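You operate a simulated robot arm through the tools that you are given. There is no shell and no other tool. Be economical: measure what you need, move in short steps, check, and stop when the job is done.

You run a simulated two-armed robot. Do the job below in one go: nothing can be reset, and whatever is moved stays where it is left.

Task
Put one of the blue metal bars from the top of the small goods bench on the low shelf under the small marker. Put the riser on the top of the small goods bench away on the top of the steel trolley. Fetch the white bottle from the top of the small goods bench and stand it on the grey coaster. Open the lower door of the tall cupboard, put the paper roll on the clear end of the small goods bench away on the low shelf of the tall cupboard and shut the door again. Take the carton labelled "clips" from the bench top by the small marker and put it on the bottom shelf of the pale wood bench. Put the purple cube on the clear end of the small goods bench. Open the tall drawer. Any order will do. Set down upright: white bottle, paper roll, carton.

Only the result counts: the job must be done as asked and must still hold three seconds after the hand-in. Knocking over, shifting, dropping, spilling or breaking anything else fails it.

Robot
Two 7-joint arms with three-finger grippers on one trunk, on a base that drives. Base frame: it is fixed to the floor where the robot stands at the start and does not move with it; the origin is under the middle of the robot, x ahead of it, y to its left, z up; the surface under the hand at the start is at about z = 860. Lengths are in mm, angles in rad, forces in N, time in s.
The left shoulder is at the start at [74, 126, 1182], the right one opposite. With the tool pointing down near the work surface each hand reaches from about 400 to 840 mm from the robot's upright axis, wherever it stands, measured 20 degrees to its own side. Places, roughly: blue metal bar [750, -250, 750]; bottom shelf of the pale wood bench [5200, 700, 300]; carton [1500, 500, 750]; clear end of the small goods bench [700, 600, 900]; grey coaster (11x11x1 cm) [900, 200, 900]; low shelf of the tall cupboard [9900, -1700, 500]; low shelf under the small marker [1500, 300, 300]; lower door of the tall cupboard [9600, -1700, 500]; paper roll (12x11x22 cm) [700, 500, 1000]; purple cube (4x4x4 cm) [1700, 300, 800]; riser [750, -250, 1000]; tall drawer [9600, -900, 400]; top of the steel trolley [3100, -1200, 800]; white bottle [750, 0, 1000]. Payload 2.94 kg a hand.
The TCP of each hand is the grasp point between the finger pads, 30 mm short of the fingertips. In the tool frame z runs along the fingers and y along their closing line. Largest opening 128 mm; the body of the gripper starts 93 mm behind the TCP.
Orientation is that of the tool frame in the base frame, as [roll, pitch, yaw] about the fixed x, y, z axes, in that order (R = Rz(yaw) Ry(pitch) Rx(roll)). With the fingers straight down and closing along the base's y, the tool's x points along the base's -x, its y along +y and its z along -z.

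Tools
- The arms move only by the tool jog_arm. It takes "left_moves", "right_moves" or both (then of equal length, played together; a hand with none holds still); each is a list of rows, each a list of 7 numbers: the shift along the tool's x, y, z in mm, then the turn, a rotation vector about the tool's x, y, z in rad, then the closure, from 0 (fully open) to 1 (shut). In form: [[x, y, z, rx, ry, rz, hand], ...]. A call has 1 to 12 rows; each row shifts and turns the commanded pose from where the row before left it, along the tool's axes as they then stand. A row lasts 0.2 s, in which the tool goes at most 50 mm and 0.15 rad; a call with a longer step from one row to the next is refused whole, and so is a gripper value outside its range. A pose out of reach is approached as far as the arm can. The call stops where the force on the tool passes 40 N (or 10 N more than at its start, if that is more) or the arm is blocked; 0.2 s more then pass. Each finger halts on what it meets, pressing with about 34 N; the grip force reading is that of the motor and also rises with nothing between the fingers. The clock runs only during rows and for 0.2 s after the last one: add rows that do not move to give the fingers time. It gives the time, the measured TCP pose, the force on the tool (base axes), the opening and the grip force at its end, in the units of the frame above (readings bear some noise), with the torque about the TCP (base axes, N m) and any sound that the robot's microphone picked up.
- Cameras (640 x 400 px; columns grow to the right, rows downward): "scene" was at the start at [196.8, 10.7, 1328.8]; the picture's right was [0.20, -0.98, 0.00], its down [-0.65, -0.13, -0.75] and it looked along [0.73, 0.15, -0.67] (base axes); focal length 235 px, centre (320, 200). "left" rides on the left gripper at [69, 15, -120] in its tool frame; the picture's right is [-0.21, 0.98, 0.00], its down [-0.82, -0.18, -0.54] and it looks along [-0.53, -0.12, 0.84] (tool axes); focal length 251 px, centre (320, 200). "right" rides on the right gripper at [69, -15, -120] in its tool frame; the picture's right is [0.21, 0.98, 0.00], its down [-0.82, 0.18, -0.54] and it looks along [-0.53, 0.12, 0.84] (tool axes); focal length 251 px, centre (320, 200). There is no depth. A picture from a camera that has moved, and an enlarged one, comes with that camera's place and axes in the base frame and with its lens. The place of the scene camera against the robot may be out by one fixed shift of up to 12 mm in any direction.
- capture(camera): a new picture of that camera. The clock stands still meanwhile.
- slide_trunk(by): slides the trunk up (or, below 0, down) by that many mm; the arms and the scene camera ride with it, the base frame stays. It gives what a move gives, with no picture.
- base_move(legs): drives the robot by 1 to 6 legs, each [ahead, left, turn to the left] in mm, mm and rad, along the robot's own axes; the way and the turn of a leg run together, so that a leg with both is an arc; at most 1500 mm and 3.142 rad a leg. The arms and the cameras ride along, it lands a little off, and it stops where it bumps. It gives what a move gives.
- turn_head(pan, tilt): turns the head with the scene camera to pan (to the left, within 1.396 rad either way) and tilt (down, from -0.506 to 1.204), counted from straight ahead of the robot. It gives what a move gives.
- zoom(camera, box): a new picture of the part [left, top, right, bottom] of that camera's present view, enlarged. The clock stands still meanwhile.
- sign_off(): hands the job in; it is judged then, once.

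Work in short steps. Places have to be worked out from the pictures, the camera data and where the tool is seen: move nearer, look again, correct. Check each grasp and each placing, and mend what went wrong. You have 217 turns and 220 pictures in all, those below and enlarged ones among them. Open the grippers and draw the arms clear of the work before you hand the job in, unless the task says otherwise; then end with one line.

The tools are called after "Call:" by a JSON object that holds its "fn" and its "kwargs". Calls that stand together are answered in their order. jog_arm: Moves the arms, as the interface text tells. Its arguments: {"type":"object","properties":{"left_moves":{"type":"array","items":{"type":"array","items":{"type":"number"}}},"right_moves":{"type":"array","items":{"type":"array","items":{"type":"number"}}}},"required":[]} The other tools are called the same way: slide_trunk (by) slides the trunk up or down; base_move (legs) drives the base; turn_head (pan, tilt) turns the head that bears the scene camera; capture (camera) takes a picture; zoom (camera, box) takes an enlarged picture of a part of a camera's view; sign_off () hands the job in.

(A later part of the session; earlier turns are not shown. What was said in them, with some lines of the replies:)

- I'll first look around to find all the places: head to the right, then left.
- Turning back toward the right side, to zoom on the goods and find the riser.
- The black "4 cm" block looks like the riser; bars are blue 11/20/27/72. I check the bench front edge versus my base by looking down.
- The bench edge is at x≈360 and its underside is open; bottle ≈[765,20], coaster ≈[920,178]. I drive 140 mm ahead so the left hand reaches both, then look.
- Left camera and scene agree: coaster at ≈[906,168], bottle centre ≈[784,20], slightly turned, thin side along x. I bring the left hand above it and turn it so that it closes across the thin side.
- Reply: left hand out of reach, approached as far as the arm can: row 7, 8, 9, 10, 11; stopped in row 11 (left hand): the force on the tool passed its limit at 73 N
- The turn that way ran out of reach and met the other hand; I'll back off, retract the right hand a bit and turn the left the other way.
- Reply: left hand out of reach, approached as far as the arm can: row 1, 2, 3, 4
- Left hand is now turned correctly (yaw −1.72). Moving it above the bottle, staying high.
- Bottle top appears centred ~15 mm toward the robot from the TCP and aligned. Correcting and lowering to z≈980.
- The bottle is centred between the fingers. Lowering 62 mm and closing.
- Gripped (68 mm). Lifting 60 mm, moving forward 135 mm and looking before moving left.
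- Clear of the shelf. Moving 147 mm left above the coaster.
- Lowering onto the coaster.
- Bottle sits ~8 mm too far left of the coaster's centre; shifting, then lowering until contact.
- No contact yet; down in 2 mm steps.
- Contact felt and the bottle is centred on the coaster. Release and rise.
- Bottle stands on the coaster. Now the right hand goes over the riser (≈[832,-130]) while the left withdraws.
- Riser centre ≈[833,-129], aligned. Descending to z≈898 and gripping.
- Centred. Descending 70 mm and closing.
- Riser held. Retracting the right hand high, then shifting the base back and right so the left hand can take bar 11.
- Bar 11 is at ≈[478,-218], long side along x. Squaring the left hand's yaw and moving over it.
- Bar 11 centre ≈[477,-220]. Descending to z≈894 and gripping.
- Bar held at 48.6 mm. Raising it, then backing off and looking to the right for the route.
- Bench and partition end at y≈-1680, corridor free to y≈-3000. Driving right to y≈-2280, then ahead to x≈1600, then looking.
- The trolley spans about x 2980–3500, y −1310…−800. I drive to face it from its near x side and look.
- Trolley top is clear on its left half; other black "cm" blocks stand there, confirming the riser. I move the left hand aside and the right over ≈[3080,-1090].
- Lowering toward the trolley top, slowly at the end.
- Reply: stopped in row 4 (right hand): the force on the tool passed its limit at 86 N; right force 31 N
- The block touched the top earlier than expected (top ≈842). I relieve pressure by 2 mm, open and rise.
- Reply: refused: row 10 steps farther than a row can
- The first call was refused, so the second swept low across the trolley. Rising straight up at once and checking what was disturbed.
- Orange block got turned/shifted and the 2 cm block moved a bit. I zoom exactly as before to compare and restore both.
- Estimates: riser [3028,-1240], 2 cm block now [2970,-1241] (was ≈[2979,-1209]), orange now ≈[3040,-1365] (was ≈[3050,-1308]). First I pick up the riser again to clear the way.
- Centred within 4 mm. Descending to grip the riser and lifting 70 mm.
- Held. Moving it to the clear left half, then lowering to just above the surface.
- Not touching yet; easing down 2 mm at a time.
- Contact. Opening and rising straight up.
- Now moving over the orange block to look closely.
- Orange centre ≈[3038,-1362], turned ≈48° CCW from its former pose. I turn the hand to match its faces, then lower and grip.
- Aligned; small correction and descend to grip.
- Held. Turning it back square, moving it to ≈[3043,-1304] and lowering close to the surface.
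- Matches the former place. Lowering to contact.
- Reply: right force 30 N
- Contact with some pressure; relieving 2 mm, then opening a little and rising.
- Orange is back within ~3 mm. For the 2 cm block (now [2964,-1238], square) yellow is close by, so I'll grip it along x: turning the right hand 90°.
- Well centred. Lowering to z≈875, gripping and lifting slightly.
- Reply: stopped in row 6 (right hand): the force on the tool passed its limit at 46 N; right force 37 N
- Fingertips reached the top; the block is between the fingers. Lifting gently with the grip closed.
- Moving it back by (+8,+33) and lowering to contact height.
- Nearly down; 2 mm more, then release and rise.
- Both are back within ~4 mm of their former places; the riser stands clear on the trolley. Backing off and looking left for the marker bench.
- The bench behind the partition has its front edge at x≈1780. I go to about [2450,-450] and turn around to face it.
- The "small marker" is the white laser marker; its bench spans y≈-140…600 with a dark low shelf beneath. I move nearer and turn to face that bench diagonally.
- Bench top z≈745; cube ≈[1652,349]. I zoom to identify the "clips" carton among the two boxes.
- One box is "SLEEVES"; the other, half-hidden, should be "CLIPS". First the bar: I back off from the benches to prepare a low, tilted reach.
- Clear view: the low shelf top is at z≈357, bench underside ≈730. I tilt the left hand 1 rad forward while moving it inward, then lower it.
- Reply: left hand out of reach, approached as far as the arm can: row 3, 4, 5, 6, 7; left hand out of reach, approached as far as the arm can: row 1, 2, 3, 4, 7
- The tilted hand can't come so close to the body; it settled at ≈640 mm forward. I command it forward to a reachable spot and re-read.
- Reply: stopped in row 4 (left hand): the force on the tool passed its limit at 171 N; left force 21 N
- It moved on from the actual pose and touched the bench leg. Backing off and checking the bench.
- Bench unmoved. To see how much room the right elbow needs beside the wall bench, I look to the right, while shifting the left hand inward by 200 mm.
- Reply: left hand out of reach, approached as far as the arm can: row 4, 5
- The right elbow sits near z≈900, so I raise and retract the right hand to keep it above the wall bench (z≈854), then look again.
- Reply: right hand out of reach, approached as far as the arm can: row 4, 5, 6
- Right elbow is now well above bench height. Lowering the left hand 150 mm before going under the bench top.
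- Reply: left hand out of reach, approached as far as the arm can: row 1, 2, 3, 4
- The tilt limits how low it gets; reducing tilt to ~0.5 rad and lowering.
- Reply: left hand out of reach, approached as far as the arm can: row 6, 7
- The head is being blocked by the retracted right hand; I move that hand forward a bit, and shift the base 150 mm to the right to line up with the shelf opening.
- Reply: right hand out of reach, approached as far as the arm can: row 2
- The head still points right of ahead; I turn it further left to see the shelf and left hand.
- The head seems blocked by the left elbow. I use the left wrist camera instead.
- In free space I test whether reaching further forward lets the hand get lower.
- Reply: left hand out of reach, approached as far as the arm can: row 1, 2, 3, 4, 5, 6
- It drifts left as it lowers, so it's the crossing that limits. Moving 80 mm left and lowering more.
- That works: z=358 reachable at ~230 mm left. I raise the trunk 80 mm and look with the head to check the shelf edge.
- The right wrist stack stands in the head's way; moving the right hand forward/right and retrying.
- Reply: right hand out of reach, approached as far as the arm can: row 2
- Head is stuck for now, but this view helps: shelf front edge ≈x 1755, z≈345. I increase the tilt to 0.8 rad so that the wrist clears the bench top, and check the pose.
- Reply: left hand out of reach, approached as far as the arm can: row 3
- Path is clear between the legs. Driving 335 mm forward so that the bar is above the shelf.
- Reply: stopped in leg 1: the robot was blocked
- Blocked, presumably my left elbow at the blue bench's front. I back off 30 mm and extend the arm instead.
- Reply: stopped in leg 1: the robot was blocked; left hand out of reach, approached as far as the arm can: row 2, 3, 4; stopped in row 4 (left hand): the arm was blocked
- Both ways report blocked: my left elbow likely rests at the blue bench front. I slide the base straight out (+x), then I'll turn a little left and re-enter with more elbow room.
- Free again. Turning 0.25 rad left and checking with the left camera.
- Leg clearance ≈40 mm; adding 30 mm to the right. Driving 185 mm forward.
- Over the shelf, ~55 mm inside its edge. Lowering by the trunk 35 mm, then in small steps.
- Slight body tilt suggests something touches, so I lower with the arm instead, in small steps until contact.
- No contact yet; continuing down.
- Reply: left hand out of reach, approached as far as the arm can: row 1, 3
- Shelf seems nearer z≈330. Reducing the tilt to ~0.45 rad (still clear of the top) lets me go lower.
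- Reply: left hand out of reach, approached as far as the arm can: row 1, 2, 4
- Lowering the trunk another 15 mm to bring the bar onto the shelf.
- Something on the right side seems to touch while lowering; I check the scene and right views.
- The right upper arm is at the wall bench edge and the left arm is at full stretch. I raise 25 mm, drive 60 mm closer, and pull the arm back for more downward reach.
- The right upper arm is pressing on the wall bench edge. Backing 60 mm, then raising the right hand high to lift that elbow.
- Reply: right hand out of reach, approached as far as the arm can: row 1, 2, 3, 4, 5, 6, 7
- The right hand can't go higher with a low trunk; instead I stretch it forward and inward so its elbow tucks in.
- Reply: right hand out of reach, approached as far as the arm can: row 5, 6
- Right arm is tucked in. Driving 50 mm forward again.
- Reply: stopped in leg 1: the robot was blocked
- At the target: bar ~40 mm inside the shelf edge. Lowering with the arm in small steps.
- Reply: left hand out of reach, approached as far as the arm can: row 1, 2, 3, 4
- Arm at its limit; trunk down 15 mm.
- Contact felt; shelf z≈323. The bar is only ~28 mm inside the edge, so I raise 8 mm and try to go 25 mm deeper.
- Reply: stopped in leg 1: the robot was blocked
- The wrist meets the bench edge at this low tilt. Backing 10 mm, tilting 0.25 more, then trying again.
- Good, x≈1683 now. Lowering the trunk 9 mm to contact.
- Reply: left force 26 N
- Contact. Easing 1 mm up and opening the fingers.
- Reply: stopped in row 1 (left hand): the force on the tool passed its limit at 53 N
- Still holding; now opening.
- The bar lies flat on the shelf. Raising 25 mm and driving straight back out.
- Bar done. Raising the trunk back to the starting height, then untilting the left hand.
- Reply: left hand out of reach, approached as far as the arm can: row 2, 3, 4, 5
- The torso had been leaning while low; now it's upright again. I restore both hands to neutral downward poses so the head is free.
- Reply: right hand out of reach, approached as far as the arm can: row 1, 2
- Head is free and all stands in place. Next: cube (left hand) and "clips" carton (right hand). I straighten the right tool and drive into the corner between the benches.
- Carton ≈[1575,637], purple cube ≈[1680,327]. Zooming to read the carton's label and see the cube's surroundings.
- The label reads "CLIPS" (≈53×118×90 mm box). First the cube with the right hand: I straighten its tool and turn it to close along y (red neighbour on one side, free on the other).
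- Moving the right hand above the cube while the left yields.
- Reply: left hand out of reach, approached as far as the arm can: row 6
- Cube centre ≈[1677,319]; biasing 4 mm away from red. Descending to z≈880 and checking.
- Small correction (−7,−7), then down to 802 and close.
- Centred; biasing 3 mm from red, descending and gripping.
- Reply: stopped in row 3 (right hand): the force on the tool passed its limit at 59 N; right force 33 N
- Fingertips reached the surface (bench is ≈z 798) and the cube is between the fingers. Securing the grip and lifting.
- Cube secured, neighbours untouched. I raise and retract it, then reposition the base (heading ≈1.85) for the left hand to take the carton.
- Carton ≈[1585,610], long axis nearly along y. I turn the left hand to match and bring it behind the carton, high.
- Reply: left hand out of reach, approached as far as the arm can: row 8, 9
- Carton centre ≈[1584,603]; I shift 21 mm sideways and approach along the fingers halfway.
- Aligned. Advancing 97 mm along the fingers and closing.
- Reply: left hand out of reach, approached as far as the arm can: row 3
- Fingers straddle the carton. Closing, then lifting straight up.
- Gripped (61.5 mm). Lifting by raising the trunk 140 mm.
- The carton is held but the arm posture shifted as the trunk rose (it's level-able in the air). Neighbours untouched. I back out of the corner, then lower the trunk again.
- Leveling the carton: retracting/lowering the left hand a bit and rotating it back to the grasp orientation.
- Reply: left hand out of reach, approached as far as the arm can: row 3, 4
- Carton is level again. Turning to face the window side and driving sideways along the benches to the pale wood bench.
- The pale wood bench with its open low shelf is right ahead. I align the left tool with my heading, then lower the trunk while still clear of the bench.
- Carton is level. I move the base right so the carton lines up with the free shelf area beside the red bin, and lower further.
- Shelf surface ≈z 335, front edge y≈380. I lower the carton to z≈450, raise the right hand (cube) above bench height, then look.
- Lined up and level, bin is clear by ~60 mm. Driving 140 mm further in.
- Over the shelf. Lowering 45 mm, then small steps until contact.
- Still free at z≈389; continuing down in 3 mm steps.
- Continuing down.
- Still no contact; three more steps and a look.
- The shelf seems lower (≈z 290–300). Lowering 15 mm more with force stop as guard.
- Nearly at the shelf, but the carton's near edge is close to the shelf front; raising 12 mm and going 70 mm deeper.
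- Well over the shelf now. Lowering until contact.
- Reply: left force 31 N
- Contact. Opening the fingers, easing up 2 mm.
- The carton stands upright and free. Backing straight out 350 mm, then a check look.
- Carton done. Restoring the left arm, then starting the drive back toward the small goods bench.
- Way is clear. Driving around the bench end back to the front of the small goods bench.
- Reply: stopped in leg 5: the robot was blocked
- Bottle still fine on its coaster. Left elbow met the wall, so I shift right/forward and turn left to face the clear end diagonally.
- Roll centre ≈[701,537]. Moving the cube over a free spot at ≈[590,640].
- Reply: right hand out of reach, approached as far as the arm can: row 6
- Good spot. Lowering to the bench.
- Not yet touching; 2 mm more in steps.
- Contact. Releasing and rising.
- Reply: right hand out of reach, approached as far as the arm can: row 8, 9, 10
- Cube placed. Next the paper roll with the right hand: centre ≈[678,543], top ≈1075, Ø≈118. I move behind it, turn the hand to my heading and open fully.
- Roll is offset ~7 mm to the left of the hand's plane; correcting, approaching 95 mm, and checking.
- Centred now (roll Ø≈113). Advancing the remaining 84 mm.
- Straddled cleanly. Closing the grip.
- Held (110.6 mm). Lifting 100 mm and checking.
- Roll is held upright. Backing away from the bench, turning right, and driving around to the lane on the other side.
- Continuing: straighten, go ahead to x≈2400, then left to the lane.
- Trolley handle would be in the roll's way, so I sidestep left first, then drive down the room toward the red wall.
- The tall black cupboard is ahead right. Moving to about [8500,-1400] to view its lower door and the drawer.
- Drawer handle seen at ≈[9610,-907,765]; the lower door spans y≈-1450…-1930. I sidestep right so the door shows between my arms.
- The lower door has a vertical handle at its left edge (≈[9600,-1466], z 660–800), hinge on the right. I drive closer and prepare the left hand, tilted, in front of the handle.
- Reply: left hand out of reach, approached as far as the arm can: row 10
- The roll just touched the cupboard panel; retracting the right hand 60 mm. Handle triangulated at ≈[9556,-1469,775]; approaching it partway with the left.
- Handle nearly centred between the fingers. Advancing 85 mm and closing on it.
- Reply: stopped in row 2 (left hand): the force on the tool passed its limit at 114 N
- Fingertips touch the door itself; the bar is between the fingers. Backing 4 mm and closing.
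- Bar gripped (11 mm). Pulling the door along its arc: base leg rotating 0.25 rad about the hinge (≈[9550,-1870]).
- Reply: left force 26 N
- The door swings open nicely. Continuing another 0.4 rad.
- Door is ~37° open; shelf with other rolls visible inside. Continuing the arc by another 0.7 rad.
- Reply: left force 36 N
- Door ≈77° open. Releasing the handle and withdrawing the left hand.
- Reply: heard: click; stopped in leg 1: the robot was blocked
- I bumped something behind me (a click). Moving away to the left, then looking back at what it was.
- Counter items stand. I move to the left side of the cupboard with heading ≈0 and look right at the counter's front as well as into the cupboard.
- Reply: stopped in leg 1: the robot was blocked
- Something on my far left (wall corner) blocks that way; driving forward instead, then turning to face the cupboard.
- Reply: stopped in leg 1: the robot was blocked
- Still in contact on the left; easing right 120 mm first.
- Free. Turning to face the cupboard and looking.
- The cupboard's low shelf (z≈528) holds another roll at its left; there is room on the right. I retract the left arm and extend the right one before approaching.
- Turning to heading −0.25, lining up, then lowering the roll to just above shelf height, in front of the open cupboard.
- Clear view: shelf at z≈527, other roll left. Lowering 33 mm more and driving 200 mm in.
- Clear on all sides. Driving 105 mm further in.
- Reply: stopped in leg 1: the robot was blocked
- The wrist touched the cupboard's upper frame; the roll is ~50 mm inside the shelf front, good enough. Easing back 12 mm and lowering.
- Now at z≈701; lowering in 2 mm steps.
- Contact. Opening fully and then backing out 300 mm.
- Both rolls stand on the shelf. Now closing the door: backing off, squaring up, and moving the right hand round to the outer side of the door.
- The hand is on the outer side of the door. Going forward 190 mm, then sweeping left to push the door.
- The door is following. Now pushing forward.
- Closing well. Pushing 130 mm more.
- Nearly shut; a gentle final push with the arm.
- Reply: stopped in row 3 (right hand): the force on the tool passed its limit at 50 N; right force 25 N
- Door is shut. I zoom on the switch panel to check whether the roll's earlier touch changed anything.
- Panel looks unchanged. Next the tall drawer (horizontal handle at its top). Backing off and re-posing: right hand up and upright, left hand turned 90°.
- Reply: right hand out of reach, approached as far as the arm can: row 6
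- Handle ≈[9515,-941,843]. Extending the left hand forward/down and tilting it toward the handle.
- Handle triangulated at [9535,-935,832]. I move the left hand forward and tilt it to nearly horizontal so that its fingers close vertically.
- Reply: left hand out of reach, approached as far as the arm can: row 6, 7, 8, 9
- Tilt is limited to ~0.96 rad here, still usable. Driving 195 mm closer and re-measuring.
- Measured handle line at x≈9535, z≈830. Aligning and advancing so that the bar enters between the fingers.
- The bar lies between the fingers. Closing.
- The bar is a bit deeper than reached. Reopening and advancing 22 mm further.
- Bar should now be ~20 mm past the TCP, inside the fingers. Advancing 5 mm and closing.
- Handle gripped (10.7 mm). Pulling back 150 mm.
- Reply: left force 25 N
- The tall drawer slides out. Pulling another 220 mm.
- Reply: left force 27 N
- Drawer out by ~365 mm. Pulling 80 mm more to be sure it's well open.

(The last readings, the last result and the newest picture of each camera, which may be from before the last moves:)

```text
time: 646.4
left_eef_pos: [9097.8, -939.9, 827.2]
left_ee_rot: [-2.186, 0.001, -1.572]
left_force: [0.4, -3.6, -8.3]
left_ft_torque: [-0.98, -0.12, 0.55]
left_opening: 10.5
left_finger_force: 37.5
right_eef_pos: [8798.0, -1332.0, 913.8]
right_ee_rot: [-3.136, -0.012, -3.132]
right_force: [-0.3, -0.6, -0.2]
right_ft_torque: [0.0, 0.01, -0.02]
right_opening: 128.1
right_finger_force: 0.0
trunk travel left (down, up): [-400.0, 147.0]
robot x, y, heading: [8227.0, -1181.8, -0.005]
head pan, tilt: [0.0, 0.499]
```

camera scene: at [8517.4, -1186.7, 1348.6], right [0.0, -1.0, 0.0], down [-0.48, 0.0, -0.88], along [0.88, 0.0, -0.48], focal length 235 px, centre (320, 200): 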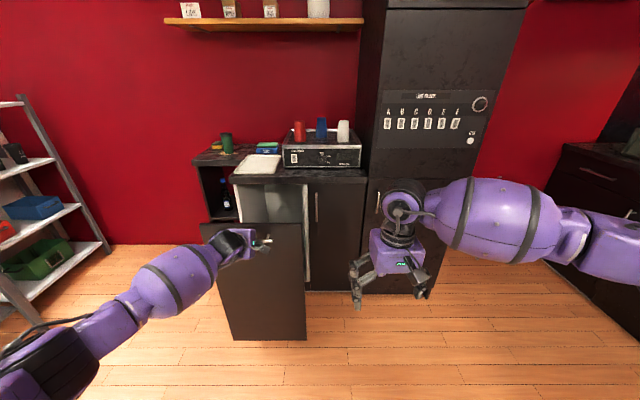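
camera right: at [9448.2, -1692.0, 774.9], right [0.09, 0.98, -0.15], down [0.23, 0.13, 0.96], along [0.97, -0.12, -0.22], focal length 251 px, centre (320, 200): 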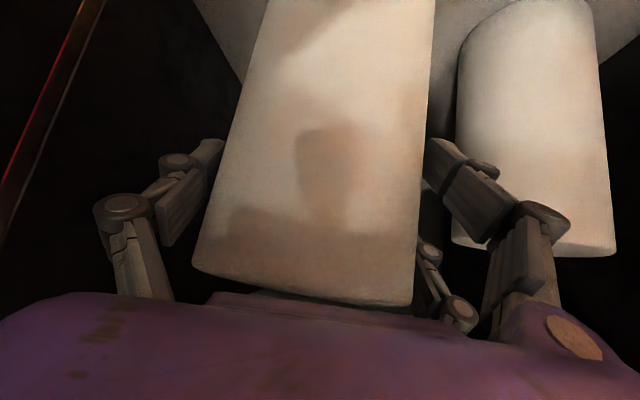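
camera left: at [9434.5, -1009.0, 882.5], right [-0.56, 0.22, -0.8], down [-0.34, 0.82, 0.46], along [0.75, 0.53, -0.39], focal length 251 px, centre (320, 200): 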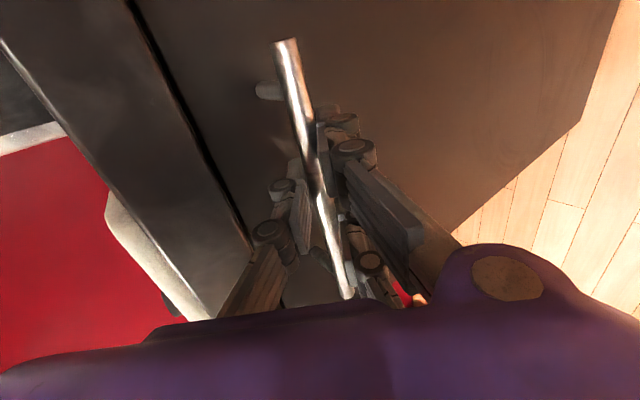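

Open by ~445 mm. Releasing the handle and withdrawing along the fingers.

Call:
{"fn": "jog_arm", "kwargs": {"left_moves": [[0, 0, 0, 0, 0, 0, 0.8], [0, 0, 0, 0, 0, 0, 0.69], [0, 0, 0, 0, 0, 0, 0.69], [0, 0, -15, 0, 0, 0, 0.69], [0, 0, -25, 0, 0, 0, 0.69], [0, 0, -35, 0, 0, 0, 0.69], [0, 0, -35, 0, 0, 0, 0.5]]}}

Call:
{"fn": "base_move", "kwargs": {"legs": [[-150, 0, 0]]}}

Call:
{"fn": "capture", "kwargs": {"camera": "scene"}}

```text
time: 648.0
left_eef_pos: [9005.9, -940.3, 890.8]
left_ee_rot: [-2.184, 0.001, -1.573]
left_force: [-1.1, -0.9, 0.2]
left_ft_torque: [-0.02, -0.03, 0.03]
left_opening: 64.4
left_finger_force: 0.0
right_eef_pos: [8797.0, -1331.4, 915.8]
right_ee_rot: [-3.139, -0.01, -3.132]
right_force: [-0.7, 0.7, 1.1]
right_ft_torque: [-0.01, -0.03, -0.02]
right_opening: 127.9
right_finger_force: 0.0
trunk travel left (down, up): [-400.0, 147.0]
robot x, y, heading: [8232.8, -1178.1, -0.004]
head pan, tilt: [0.0, 0.499]
```

```text
time: 649.4
left_eef_pos: [8859.7, -941.0, 891.6]
left_ee_rot: [-2.184, 0.002, -1.573]
left_force: [-0.1, -0.3, -0.4]
left_ft_torque: [0.04, -0.02, 0.03]
left_opening: 63.8
left_finger_force: 0.0
right_eef_pos: [8650.9, -1331.7, 916.6]
right_ee_rot: [-3.139, -0.012, -3.134]
right_force: [-0.5, 0.1, 0.4]
right_ft_torque: [0.0, -0.02, 0.02]
right_opening: 128.1
right_finger_force: 0.0
trunk travel left (down, up): [-400.0, 147.0]
robot x, y, heading: [8079.6, -1180.2, -0.003]
head pan, tilt: [0.0, 0.499]
```

```text
25 pictures are left
camera scene: at [8287.9, -1185.0, 1349.1], right [0.0, -1.0, 0.0], down [-0.48, 0.0, -0.88], along [0.88, 0.0, -0.48], focal length 235 px, centre (320, 200)
```

scene: 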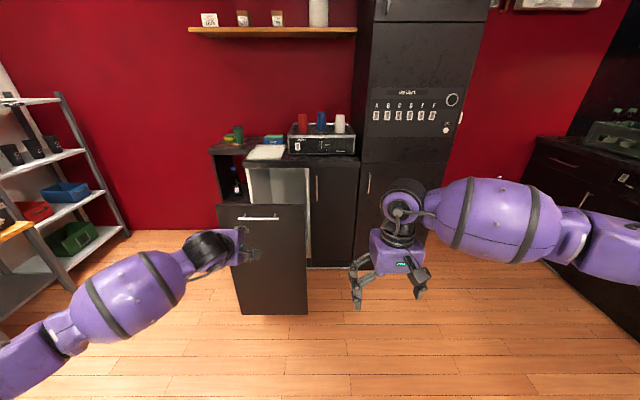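

All tasks are done: drawer open, door shut, hands clear. Opening the left gripper fully before hand-in.

Call:
{"fn": "jog_arm", "kwargs": {"left_moves": [[0, 0, 0, 0, 0, 0, 0], [0, 0, 0, 0, 0, 0, 0], [0, 0, 0, 0, 0, 0, 0]]}}

Call:
{"fn": "turn_head", "kwargs": {"pan": -0.55, "tilt": 0.4}}

Call:
{"fn": "capture", "kwargs": {"camera": "scene"}}

```text
time: 650.2
left_eef_pos: [8859.9, -939.7, 890.1]
left_ee_rot: [-2.185, 0.003, -1.576]
left_force: [0.4, -0.2, 0.0]
left_ft_torque: [0.01, -0.01, -0.01]
left_opening: 128.0
left_finger_force: 0.1
right_eef_pos: [8650.8, -1331.6, 915.4]
right_ee_rot: [-3.139, -0.01, -3.134]
right_force: [0.8, 0.3, 0.1]
right_ft_torque: [0.0, 0.0, 0.0]
right_opening: 128.0
right_finger_force: 0.0
trunk travel left (down, up): [-400.0, 147.0]
robot x, y, heading: [8079.3, -1179.3, 0.001]
head pan, tilt: [0.0, 0.499]
```

```text
time: 651.1
left_eef_pos: [8858.5, -939.6, 888.6]
left_ee_rot: [-2.185, 0.002, -1.573]
left_force: [0.2, -0.3, 0.5]
left_ft_torque: [0.01, -0.02, 0.0]
left_opening: 128.0
left_finger_force: 0.0
right_eef_pos: [8651.0, -1331.1, 914.7]
right_ee_rot: [-3.139, -0.013, -3.133]
right_force: [-0.2, 0.5, 0.3]
right_ft_torque: [0.0, 0.0, -0.02]
right_opening: 127.9
right_finger_force: 0.1
trunk travel left (down, up): [-400.0, 147.0]
robot x, y, heading: [8082.0, -1178.9, -0.003]
head pan, tilt: [-0.55, 0.4]
```

```text
24 pictures are left
camera scene: at [8276.3, -1233.3, 1358.1], right [-0.52, -0.85, 0.0], down [-0.33, 0.2, -0.92], along [0.78, -0.48, -0.39], focal length 235 px, centre (320, 200)
```

scene: 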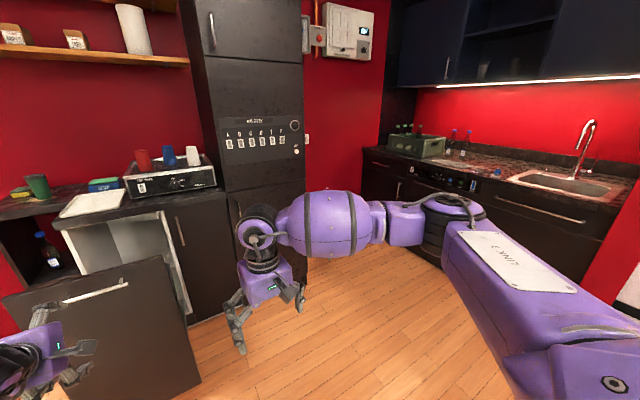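

Quick check of the kitchen appliance front, since a click was heard near it.

Call:
{"fn": "zoom", "kwargs": {"camera": "scene", "box": [360, 120, 560, 260]}}

```text
2.86 times, centred on (460, 190) of scene
camera zoom: at [8276.3, -1233.3, 1358.1], right [-0.52, -0.85, 0.0], down [-0.33, 0.2, -0.92], along [0.78, -0.48, -0.39], focal length 670 px, centre (-80, 229)
```

zoom: 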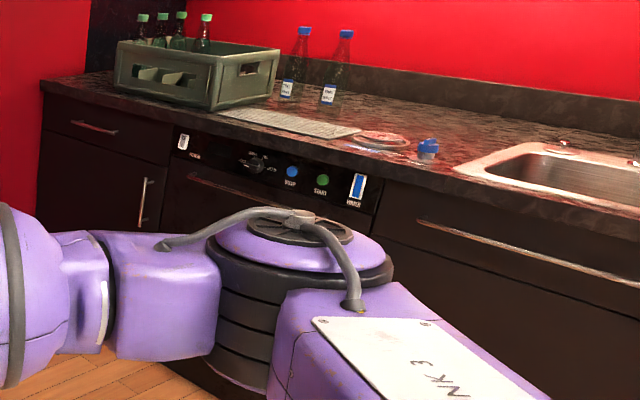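

The kitchen counter and appliance look in order, both hands are open and clear; handing in.

Call:
{"fn": "sign_off", "kwargs": {}}

```text
The job is handed in.
```

I did all seven tasks and handed the job in. On the way I knocked the orange and "2 cm" blocks on the trolley and put them back to within about 4 mm. I also backed into the kitchen appliance, with an audible click, and couldn't tell whether a switch or button on it changed.
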